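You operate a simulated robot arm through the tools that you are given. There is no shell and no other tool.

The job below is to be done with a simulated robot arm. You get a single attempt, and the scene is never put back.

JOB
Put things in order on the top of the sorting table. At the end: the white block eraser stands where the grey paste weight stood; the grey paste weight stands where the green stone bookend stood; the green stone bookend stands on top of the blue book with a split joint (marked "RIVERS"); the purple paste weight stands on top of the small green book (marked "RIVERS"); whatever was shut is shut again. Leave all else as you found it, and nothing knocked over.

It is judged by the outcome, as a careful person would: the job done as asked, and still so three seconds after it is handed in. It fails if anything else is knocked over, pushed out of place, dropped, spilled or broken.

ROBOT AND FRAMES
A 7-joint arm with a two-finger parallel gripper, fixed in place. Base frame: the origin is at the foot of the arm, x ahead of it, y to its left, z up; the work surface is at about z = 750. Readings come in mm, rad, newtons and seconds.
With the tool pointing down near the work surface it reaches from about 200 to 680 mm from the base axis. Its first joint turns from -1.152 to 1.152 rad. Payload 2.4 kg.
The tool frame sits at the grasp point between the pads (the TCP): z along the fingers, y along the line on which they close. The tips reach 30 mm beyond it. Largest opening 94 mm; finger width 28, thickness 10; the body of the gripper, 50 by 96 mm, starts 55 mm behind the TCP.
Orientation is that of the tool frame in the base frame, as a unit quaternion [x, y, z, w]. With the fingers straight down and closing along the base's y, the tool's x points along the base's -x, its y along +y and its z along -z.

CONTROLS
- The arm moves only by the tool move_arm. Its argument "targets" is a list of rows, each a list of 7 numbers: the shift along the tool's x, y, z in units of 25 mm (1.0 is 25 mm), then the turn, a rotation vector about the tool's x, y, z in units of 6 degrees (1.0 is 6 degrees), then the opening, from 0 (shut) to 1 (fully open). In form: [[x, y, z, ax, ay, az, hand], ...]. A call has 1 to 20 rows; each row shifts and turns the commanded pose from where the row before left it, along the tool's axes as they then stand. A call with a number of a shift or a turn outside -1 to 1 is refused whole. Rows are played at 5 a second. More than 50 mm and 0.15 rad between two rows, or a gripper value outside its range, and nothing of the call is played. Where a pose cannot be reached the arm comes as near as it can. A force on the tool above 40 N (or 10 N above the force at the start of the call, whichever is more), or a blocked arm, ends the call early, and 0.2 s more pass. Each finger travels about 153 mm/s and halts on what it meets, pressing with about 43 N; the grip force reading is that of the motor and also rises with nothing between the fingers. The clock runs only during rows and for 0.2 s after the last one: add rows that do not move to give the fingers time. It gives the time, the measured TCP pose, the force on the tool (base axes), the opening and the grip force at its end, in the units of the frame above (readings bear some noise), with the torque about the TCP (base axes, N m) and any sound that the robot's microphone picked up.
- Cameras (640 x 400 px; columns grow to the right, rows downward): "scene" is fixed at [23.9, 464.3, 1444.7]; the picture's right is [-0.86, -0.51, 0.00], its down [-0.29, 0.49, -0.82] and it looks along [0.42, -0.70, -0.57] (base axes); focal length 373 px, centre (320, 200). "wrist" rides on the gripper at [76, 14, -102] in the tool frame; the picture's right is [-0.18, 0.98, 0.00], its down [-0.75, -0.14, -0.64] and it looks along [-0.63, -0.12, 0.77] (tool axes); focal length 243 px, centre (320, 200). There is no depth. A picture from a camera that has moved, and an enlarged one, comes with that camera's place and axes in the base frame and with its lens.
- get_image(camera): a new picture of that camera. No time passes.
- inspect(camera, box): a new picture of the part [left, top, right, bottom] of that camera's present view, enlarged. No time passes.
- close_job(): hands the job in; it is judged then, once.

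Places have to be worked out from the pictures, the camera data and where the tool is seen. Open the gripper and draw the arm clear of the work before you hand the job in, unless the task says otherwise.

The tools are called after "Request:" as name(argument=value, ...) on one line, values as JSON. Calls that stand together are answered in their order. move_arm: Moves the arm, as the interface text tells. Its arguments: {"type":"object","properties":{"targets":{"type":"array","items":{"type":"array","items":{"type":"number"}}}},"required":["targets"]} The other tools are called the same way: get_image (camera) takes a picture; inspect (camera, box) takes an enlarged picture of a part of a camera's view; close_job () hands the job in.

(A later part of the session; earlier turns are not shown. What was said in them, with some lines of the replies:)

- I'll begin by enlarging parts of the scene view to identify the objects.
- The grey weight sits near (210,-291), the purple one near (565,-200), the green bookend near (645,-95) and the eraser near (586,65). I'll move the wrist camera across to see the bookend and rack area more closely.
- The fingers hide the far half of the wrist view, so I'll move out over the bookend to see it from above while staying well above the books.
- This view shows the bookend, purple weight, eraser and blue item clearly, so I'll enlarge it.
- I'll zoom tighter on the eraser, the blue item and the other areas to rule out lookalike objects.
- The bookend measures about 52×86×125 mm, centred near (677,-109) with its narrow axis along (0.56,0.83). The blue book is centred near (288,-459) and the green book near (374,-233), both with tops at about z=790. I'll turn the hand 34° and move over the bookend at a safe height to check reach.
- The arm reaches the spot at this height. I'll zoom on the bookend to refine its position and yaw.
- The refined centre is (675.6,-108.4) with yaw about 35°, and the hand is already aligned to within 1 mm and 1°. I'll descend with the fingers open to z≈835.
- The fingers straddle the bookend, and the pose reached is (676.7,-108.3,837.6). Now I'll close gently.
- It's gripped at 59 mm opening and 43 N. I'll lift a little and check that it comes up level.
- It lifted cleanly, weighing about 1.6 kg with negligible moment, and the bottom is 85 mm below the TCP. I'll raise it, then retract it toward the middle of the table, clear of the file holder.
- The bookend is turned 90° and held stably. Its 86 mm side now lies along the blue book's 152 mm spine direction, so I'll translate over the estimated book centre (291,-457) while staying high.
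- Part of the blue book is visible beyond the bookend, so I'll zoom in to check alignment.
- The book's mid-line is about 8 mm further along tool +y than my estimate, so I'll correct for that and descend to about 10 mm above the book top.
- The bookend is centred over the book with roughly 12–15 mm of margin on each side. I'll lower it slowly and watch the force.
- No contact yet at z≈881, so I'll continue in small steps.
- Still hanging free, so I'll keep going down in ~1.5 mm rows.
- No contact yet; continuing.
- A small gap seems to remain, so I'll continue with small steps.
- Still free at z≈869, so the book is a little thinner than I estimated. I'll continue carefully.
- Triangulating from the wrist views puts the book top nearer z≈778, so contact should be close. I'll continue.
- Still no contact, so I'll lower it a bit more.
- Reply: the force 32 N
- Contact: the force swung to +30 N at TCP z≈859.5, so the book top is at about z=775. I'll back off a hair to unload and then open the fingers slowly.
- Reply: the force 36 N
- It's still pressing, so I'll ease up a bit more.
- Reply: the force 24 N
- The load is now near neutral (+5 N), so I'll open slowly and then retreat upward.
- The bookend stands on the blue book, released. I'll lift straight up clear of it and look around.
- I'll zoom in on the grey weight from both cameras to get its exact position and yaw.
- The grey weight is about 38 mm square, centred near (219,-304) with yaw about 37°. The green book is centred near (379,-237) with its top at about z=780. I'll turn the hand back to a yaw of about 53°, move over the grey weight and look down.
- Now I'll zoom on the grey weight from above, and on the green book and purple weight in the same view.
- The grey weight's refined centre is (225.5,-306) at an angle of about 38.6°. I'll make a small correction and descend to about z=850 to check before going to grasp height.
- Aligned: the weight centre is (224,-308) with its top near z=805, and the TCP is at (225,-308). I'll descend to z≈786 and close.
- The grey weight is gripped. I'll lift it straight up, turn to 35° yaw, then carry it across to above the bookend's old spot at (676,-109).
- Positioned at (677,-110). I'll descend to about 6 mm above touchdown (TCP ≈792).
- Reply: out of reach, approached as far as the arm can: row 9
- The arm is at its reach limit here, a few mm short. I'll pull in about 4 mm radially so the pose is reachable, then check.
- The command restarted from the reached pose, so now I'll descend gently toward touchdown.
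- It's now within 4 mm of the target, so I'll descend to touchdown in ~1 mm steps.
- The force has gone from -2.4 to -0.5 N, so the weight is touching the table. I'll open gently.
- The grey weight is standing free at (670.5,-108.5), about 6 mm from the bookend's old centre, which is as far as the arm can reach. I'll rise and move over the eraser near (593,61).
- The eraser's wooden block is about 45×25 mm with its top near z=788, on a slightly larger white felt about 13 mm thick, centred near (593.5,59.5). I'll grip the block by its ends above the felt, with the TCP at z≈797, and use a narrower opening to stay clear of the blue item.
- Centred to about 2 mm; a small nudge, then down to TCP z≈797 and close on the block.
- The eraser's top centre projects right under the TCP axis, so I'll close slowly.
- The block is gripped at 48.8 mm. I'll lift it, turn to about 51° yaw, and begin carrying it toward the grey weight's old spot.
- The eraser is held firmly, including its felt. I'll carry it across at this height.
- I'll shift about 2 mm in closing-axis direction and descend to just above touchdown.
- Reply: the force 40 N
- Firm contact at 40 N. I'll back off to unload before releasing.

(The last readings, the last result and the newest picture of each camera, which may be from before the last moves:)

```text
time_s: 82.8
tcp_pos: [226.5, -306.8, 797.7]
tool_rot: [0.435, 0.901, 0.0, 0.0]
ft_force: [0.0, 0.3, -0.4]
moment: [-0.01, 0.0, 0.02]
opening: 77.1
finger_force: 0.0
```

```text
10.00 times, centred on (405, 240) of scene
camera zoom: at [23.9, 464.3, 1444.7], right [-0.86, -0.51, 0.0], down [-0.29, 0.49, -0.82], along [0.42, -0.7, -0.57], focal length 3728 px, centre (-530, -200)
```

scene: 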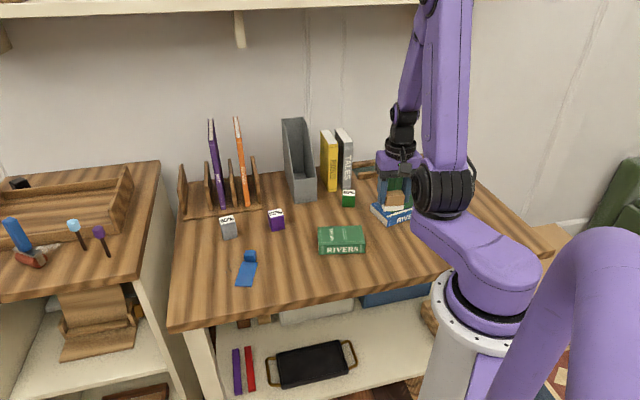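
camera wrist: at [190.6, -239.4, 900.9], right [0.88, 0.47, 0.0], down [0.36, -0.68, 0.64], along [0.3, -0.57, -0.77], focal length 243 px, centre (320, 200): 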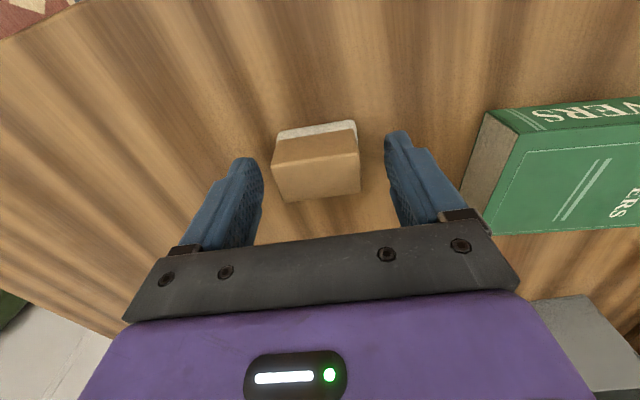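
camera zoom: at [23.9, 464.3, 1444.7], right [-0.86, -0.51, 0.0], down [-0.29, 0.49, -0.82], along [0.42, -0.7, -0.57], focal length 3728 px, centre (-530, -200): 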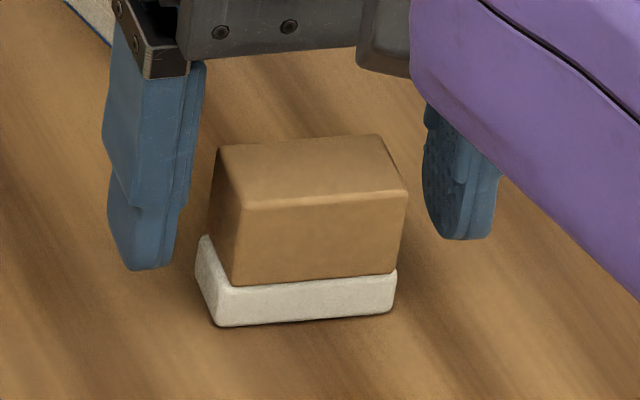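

The eraser is standing at (225,-307.5), where the grey weight was. I'll rise and move over the purple weight near (576,-205).

Request:
move_arm(targets=[[0, 0, -0.5, 0, 0, 0, 0.9], [0, 0, -1, 0, 0, 0, 1], [0, 0, -1, 0, 0, 0, 1], [0, 0, -1, 0, 0, 0, 1], [0, 0, -1, 0, 0, 0, 1], [0, 0, -1, 0, 0, 0, 1], [0, 0, -1, 0, 0, 0, 1], [0, 0, -1, 0, 0, 0, 1], [0, 0, 0, 0, 0, -0.95, 1], [0, 0, 0, 0, 0, -0.95, 1], [0, 0, 0, 0, 0, 0, 1]])

Request:
move_arm(targets=[[-0.623, 0.932, 0, 0, 0, 0, 1], [-0.623, 0.932, 0, 0, 0, 0, 1], [-0.623, 0.932, 0, 0, 0, 0, 1], [-0.623, 0.932, 0, 0, 0, 0, 1], [-0.623, 0.932, 0, 0, 0, 0, 1], [-0.623, 0.932, 0, 0, 0, 0, 1], [-0.623, 0.932, 0, 0, 0, 0, 1], [-0.623, 0.932, 0, 0, 0, 0, 1], [-0.623, 0.932, 0, 0, 0, 0, 1], [-0.623, 0.932, 0, 0, 0, 0, 1], [-0.623, 0.932, 0, 0, 0, 0, 1], [-0.623, 0.932, 0, 0, 0, 0, 1], [-0.623, 0.932, 0, 0, 0, 0, 1], [0, 0, 0, 0, 0, 0, 1]])

Request:
get_image(camera="wrist")

Request:
get_image(camera="scene")

```text
time_s: 85.2
tcp_pos: [224.8, -306.6, 984.1]
tool_rot: [0.341, 0.94, 0.0, 0.0]
ft_force: [0.0, -0.3, -0.2]
moment: [0.01, -0.02, 0.03]
opening: 93.9
finger_force: 0.0
```

```text
time_s: 88.2
tcp_pos: [576.1, -203.2, 985.7]
tool_rot: [0.343, 0.939, -0.001, 0.0]
ft_force: [-0.5, 0.5, 0.5]
moment: [0.03, 0.03, -0.01]
opening: 94.0
finger_force: 0.1
```

```text
taken
camera wrist: at [527.9, -143.8, 1087.8], right [0.77, 0.63, 0.0], down [0.49, -0.59, 0.64], along [0.41, -0.5, -0.77], focal length 243 px, centre (320, 200)
```

wrist: 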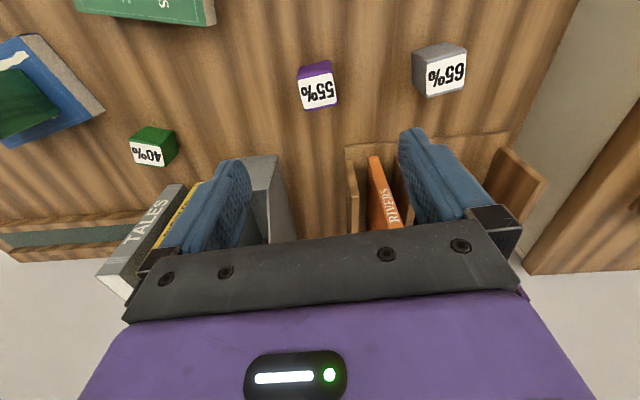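

```text
taken
```

scene: 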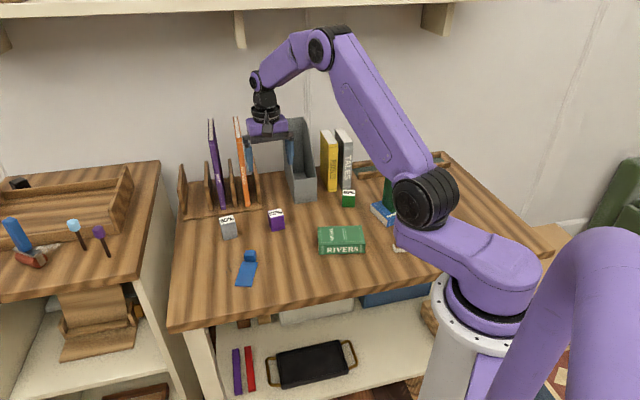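

Request:
inspect(camera="wrist", box=[270, 40, 370, 130])

Request:
inspect(camera="wrist", box=[200, 60, 440, 240])

```text
4.44 times, centred on (320, 85) of wrist
camera zoom: at [527.9, -143.8, 1087.8], right [0.77, 0.63, 0.0], down [0.49, -0.59, 0.64], along [0.41, -0.5, -0.77], focal length 1078 px, centre (320, 711)
```

zoom: 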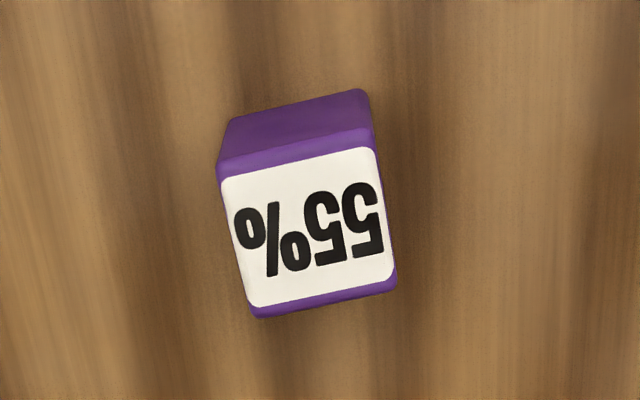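

```text
2.22 times, centred on (320, 150) of wrist
camera zoom: at [527.9, -143.8, 1087.8], right [0.77, 0.63, 0.0], down [0.49, -0.59, 0.64], along [0.41, -0.5, -0.77], focal length 539 px, centre (320, 311)
```

zoom: 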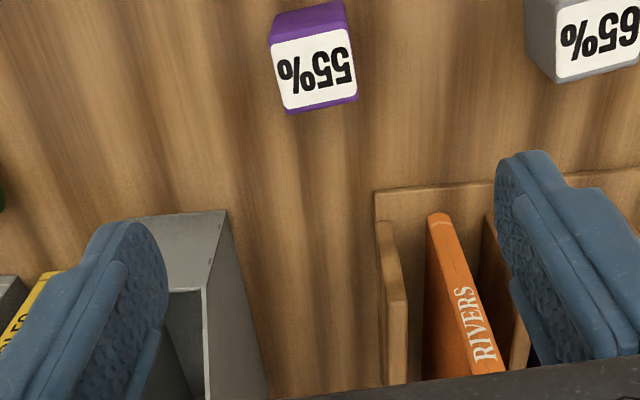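

The purple weight is centred near (577,-208) at an angle of about 51°. I'll correct slightly and descend to about z=850 for a final check.

Request:
move_arm(targets=[[-0.15, -0.13, 0, 0, 0, -0.18, 0.85], [0, 0, 1, 0, 0, 0, 0.85], [0, 0, 1, 0, 0, 0, 0.85], [0, 0, 1, 0, 0, 0, 0.85], [0, 0, 1, 0, 0, 0, 0.85], [0, 0, 1, 0, 0, 0, 0.85], [0, 0, 0.4, 0, 0, 0, 0.85], [0, 0, 0, 0, 0, 0, 0.85]])

Request:
inspect(camera="wrist", box=[220, 60, 420, 200])

Request:
inspect(camera="scene", box=[210, 130, 340, 250])

```text
time_s: 90.0
tcp_pos: [575.5, -211.0, 847.8]
tool_rot: [0.333, 0.943, -0.001, 0.0]
ft_force: [-0.5, -1.3, -0.2]
moment: [0.01, -0.01, -0.02]
opening: 80.2
finger_force: 0.1
```

```text
2.86 times, centred on (320, 130) of wrist
camera zoom: at [526.8, -151.9, 951.7], right [0.76, 0.65, 0.0], down [0.5, -0.58, 0.64], along [0.42, -0.49, -0.77], focal length 693 px, centre (320, 400)
```

zoom: 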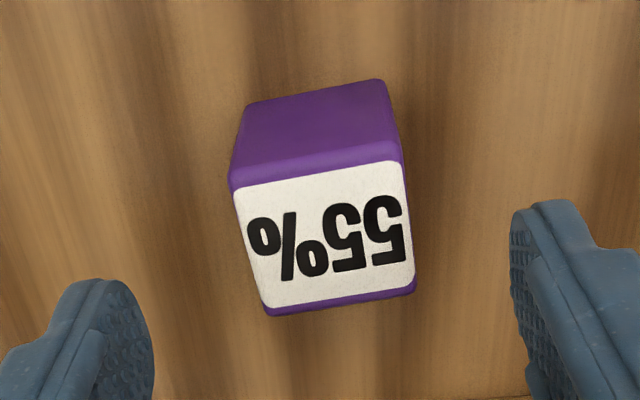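

```text
3.33 times, centred on (275, 190) of scene
camera zoom: at [23.9, 464.3, 1444.7], right [-0.86, -0.51, 0.0], down [-0.29, 0.49, -0.82], along [0.42, -0.7, -0.57], focal length 1243 px, centre (470, 233)
```

zoom: 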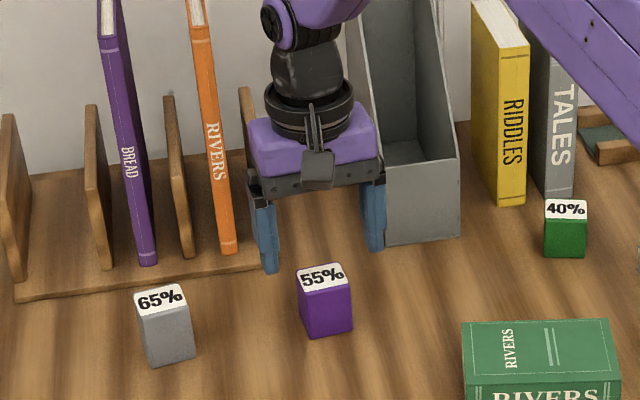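

Request:
move_arm(targets=[[0, 0, 0, 0, 0, 0, 0.85], [0, 0, 0, 0, 0, 0, 0.85]])

Request:
get_image(camera="wrist")

```text
time_s: 90.6
tcp_pos: [575.6, -211.5, 849.0]
tool_rot: [0.333, 0.943, 0.0, 0.0]
ft_force: [-0.3, -0.2, -0.2]
moment: [-0.05, 0.0, -0.05]
opening: 79.7
finger_force: 0.1
```

```text
taken
camera wrist: at [526.8, -151.9, 951.9], right [0.76, 0.65, 0.0], down [0.5, -0.58, 0.64], along [0.42, -0.49, -0.77], focal length 243 px, centre (320, 200)
```

wrist: 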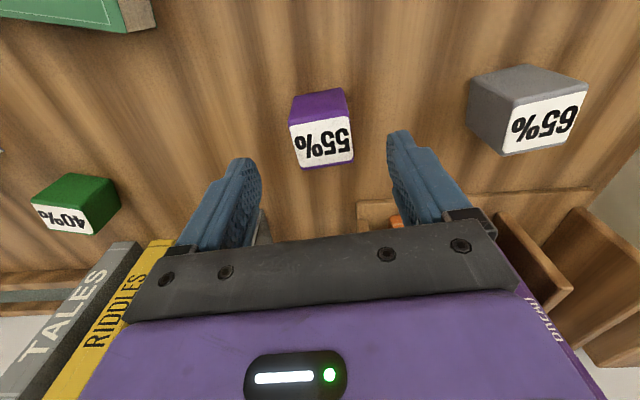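

Applying a ~3 mm correction, descending to z≈786, and closing on the purple weight.

Request:
move_arm(targets=[[0.06, 0.13, 0.5, 0, 0, 0, 0.85], [0, 0, 1, 0, 0, 0, 0.85], [0, 0, 0.8, 0, 0, 0, 0.85], [0, 0, 0.22, 0, 0, 0, 0.85], [0, 0, 0, 0, 0, 0, 0.7], [0, 0, 0, 0, 0, 0, 0.55], [0, 0, 0, 0, 0, 0, 0.48], [0, 0, 0, 0, 0, 0, 0.42], [0, 0, 0, 0, 0, 0, 0.2], [0, 0, 0, 0, 0, 0, 0], [0, 0, 0, 0, 0, 0, 0]])

Request:
get_image(camera="wrist")

```text
time_s: 93.0
tcp_pos: [576.5, -206.8, 786.4]
tool_rot: [0.333, 0.943, -0.001, 0.0]
ft_force: [0.7, 1.2, 0.7]
moment: [-0.04, -0.02, 0.02]
opening: 44.1
finger_force: 43.3
```

```text
taken
camera wrist: at [527.3, -148.7, 889.6], right [0.76, 0.65, 0.0], down [0.5, -0.58, 0.64], along [0.42, -0.49, -0.77], focal length 243 px, centre (320, 200)
```

wrist: 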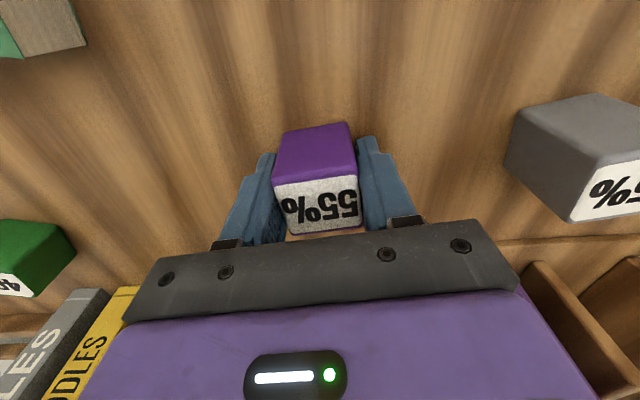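

It's gripped at 44 mm. I'll lift it, carry it over the green book centre near (379,-237), and turn it to align with the book.

Request:
move_arm(targets=[[0, 0, -0.4, 0, 0, 0, 0], [0, 0, -1, 0, 0, 0, 0], [0, 0, -1, 0, 0, 0, 0], [0, 0, -1, 0, 0, 0, 0], [0, 0, -1, 0, 0, 0, 0], [0, 0, -0.6, 0, 0, 0, 0], [0.898, -0.983, 0, 0, 0, 0, 0], [0.898, -0.983, 0, 0, 0, 0, 0], [0.898, -0.983, 0, 0, 0, 0, 0], [0.898, -0.983, 0, 0, 0, 0, 0], [0.898, -0.983, 0, 0, 0, 0, 0], [0.898, -0.983, 0, 0, 0, 0, 0], [0, 0, 0, 0, 0, 1, 0], [0, 0, 0, 0, 0, 1, 0], [0, 0, 0, 0, 0, 1, 0], [0, 0, 0, 0, 0, 0, 0]])

Request:
get_image(camera="wrist")

Request:
get_image(camera="scene")

```text
time_s: 96.4
tcp_pos: [381.3, -237.6, 911.5]
tool_rot: [0.477, 0.879, 0.0, 0.0]
ft_force: [0.7, -0.1, -2.1]
moment: [0.0, 0.0, -0.02]
opening: 44.0
finger_force: 43.4
```

```text
taken
camera wrist: at [352.1, -166.8, 1014.6], right [0.92, 0.38, 0.0], down [0.29, -0.71, 0.64], along [0.24, -0.59, -0.77], focal length 243 px, centre (320, 200)
```

wrist: 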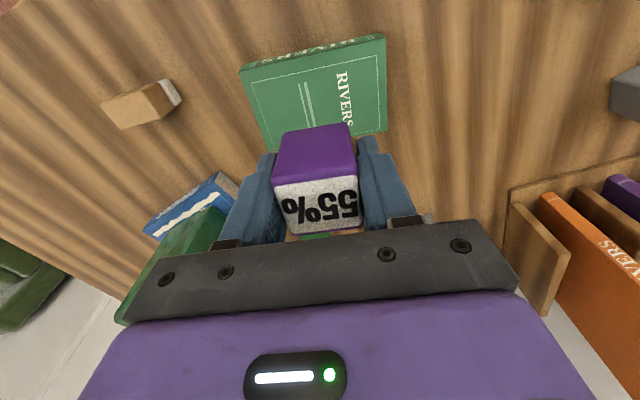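

```text
taken
```

scene: 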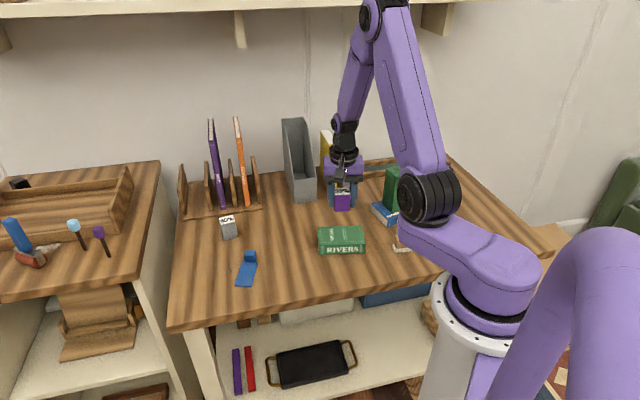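

The book centre from this view is (381,-238), right under the TCP. I'll descend to about 8 mm above expected contact.

Request:
move_arm(targets=[[0, 0, 1, 0, 0, 0, 0], [0, 0, 1, 0, 0, 0, 0], [0, 0, 1, 0, 0, 0, 0], [0, 0, 0.5, 0, 0, 0, 0], [0, 0, 0, 0, 0, 0, 0]])

Request:
inspect(camera="scene", box=[300, 170, 390, 265])

```text
time_s: 97.6
tcp_pos: [380.6, -238.8, 823.8]
tool_rot: [0.476, 0.879, -0.001, 0.0]
ft_force: [0.4, 0.0, -2.6]
moment: [0.0, 0.05, -0.01]
opening: 44.0
finger_force: 42.5
```

```text
4.21 times, centred on (345, 218) of scene
camera zoom: at [23.9, 464.3, 1444.7], right [-0.86, -0.51, 0.0], down [-0.29, 0.49, -0.82], along [0.42, -0.7, -0.57], focal length 1570 px, centre (215, 126)
```

zoom: 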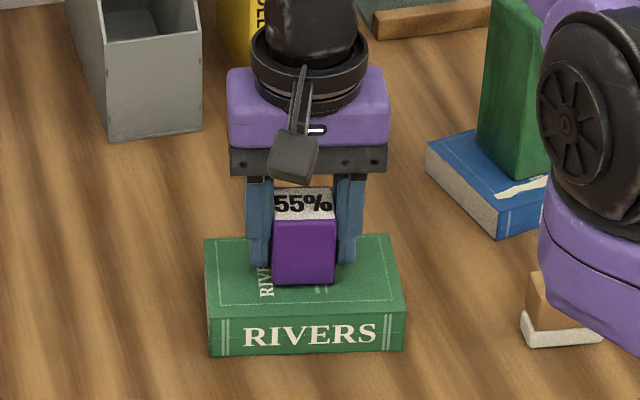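

Request:
move_arm(targets=[[0, 0, 0.1, 0, 0, 0, 0], [0, 0, 0.08, 0, 0, 0, 0], [0, 0, 0, 0, 0, 0, 0]])

```text
time_s: 98.4
tcp_pos: [380.1, -237.6, 820.0]
tool_rot: [0.476, 0.879, -0.001, 0.001]
ft_force: [-4.0, -0.9, 18.1]
moment: [0.06, 0.2, 0.04]
opening: 44.2
finger_force: 42.9
```

Contact at TCP z≈820 (+18 N). I'll ease off slightly and release.

Request:
move_arm(targets=[[0, 0, -0.03, 0, 0, 0, 0], [0, 0, 0, 0, 0, 0, 0]])

```text
time_s: 99.0
tcp_pos: [381.3, -238.4, 820.6]
tool_rot: [0.477, 0.879, 0.001, 0.0]
ft_force: [-0.4, -0.1, -1.7]
moment: [0.01, 0.0, 0.0]
opening: 44.1
finger_force: 43.1
```

Request:
move_arm(targets=[[0, 0, 0.01, 0, 0, 0, 0], [0, 0, 0, 0, 0, 0, 0.49], [0, 0, 0, 0, 0, 0, 0.55], [0, 0, 0, 0, 0, 0, 0.65], [0, 0, 0, 0, 0, 0, 0.8], [0, 0, 0, 0, 0, 0, 0.85], [0, 0, 0, 0, 0, 0, 0.85]])

Request:
get_image(camera="wrist")

Request:
inspect(camera="scene", box=[300, 170, 390, 265])

```text
time_s: 100.6
tcp_pos: [381.3, -237.5, 821.0]
tool_rot: [0.476, 0.879, 0.0, 0.0]
ft_force: [-0.7, 0.4, 0.4]
moment: [0.02, 0.01, 0.04]
opening: 79.8
finger_force: 0.1
```

```text
taken
camera wrist: at [352.1, -166.6, 924.1], right [0.92, 0.38, 0.0], down [0.29, -0.71, 0.64], along [0.25, -0.59, -0.77], focal length 243 px, centre (320, 200)
```

wrist: 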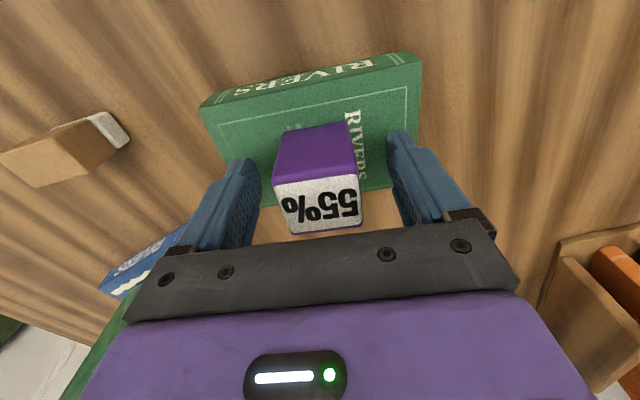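

```text
4.21 times, centred on (345, 218) of scene
camera zoom: at [23.9, 464.3, 1444.7], right [-0.86, -0.51, 0.0], down [-0.29, 0.49, -0.82], along [0.42, -0.7, -0.57], focal length 1570 px, centre (215, 126)
```

zoom: 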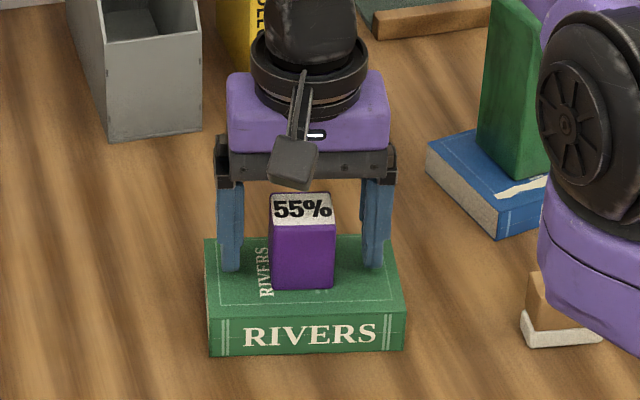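

The purple weight stands on the green book, released. I'll rise straight up and draw the arm away, then check everything.

Request:
move_arm(targets=[[0, 0, -0.5, 0, 0, 0, 0.9], [0, 0, -1, 0, 0, 0, 1], [0, 0, -1, 0, 0, 0, 1], [0, 0, -1, 0, 0, 0, 1], [0, 0, -1, 0, 0, 0, 1], [0, 0, -1, 0, 0, 0, 1], [0, 0, -1, 0, 0, 0, 1], [0, 0, -1, 0, 0, 0, 1], [0, 0, -1, 0, 0, 0, 1], [0, 0, -1, 0, 0, 0, 1], [0, 0, -1, 0, 0, 0, 1], [1, 0, 0, 0, 0, 0, 1], [1, 0, 0, 0, 0, 0, 1], [1, 0, 0, 0, 0, 0, 1], [1, 0, 0, 0, 0, 0, 1], [1, 0, 0, 0, 0, 0, 1], [1, 0, 0, 0, 0, 0, 1], [1, 0, 0, 0, 0, 0, 1], [1, 0, 0, 0, 0, 0, 1], [0, 0, 0, 0, 0, 0, 1]])

Request:
get_image(camera="scene")

Request:
get_image(camera="wrist")

```text
time_s: 104.8
tcp_pos: [272.5, -69.5, 1084.7]
tool_rot: [0.477, 0.879, 0.0, 0.0]
ft_force: [0.0, -0.2, -0.5]
moment: [0.04, 0.0, 0.0]
opening: 94.0
finger_force: 0.1
```

```text
taken
```

scene: 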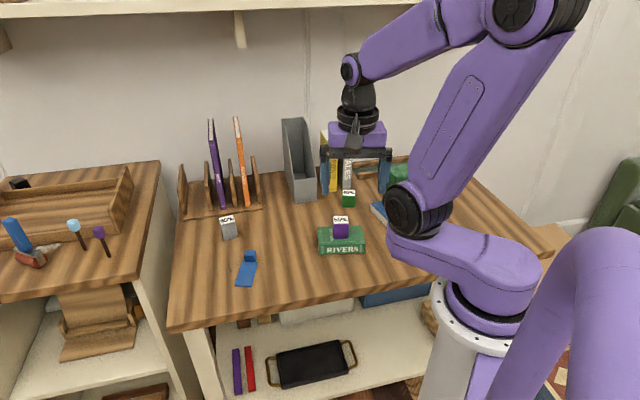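

```text
taken
camera wrist: at [243.6, 1.8, 1188.1], right [0.92, 0.38, 0.0], down [0.29, -0.71, 0.64], along [0.25, -0.59, -0.77], focal length 243 px, centre (320, 200)
```

wrist: 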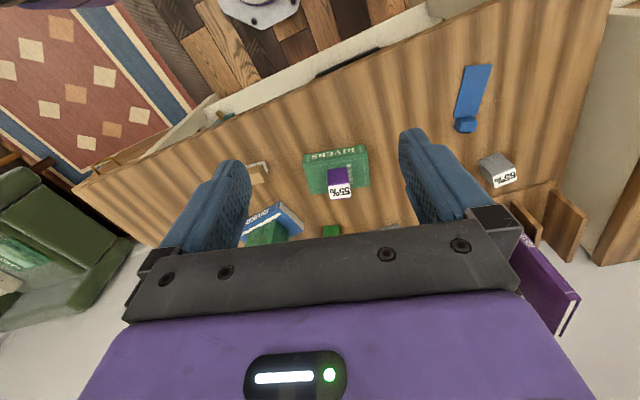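

All four items look placed; I'll zoom on the wrist view for a final check of the bookend on the blue book, the eraser and the rest.

Request:
inspect(camera="wrist", box=[220, 120, 420, 245])

Request:
inspect(camera="scene", box=[165, 100, 425, 300])

```text
3.20 times, centred on (320, 182) of wrist
camera zoom: at [243.6, 1.8, 1188.1], right [0.92, 0.38, 0.0], down [0.29, -0.71, 0.64], along [0.25, -0.59, -0.77], focal length 776 px, centre (320, 256)
```

zoom: 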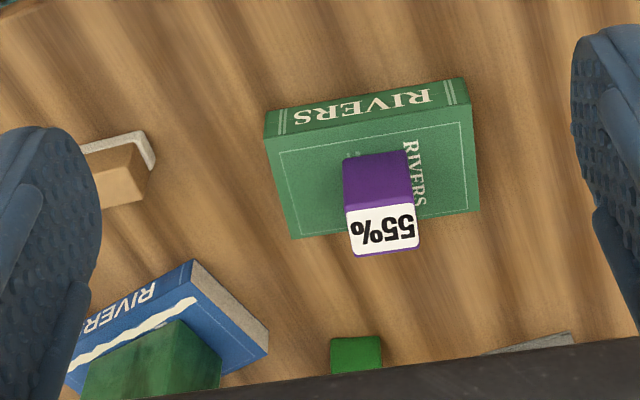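

```text
2.00 times, centred on (295, 200) of scene
camera zoom: at [23.9, 464.3, 1444.7], right [-0.86, -0.51, 0.0], down [-0.29, 0.49, -0.82], along [0.42, -0.7, -0.57], focal length 746 px, centre (370, 200)
```

zoom: 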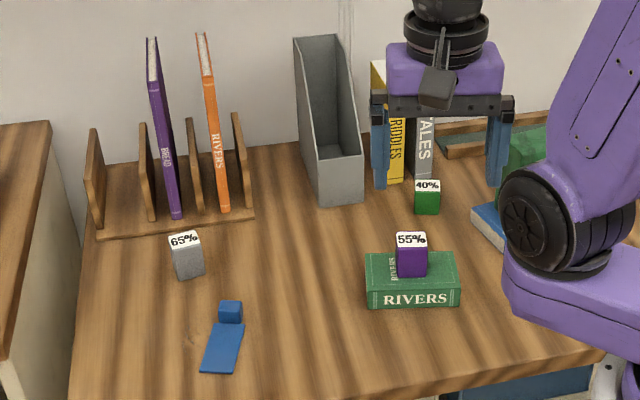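

The pictures show every item upright and released in its place, the gripper open and clear, and nothing else disturbed. No lid or drawer was opened, so there is nothing to shut again. I'm handing the job in.

Request:
close_job()

```text
The job is handed in.
```

The job is done and handed in: all four items are in their new places, upright and released. I haven't had a verdict back.

- **Green stone bookend:** it stands on the blue "RIVERS" book with the split joint. I turned it a quarter so its long side runs along the spine.
- **Grey paste weight:** it stands where the bookend stood, about 6 mm short of the exact centre, because that was the limit of the arm's reach.
- **White block eraser:** it stands where the grey weight stood, felt side down. I took "white block eraser" to mean the tan block with the white felt base.
- **Purple paste weight:** it stands in the middle of the small green "RIVERS" book.

I opened nothing, so there was nothing to shut again. In the final pictures nothing else looked moved or knocked over. The gripper is open and the arm is drawn clear.
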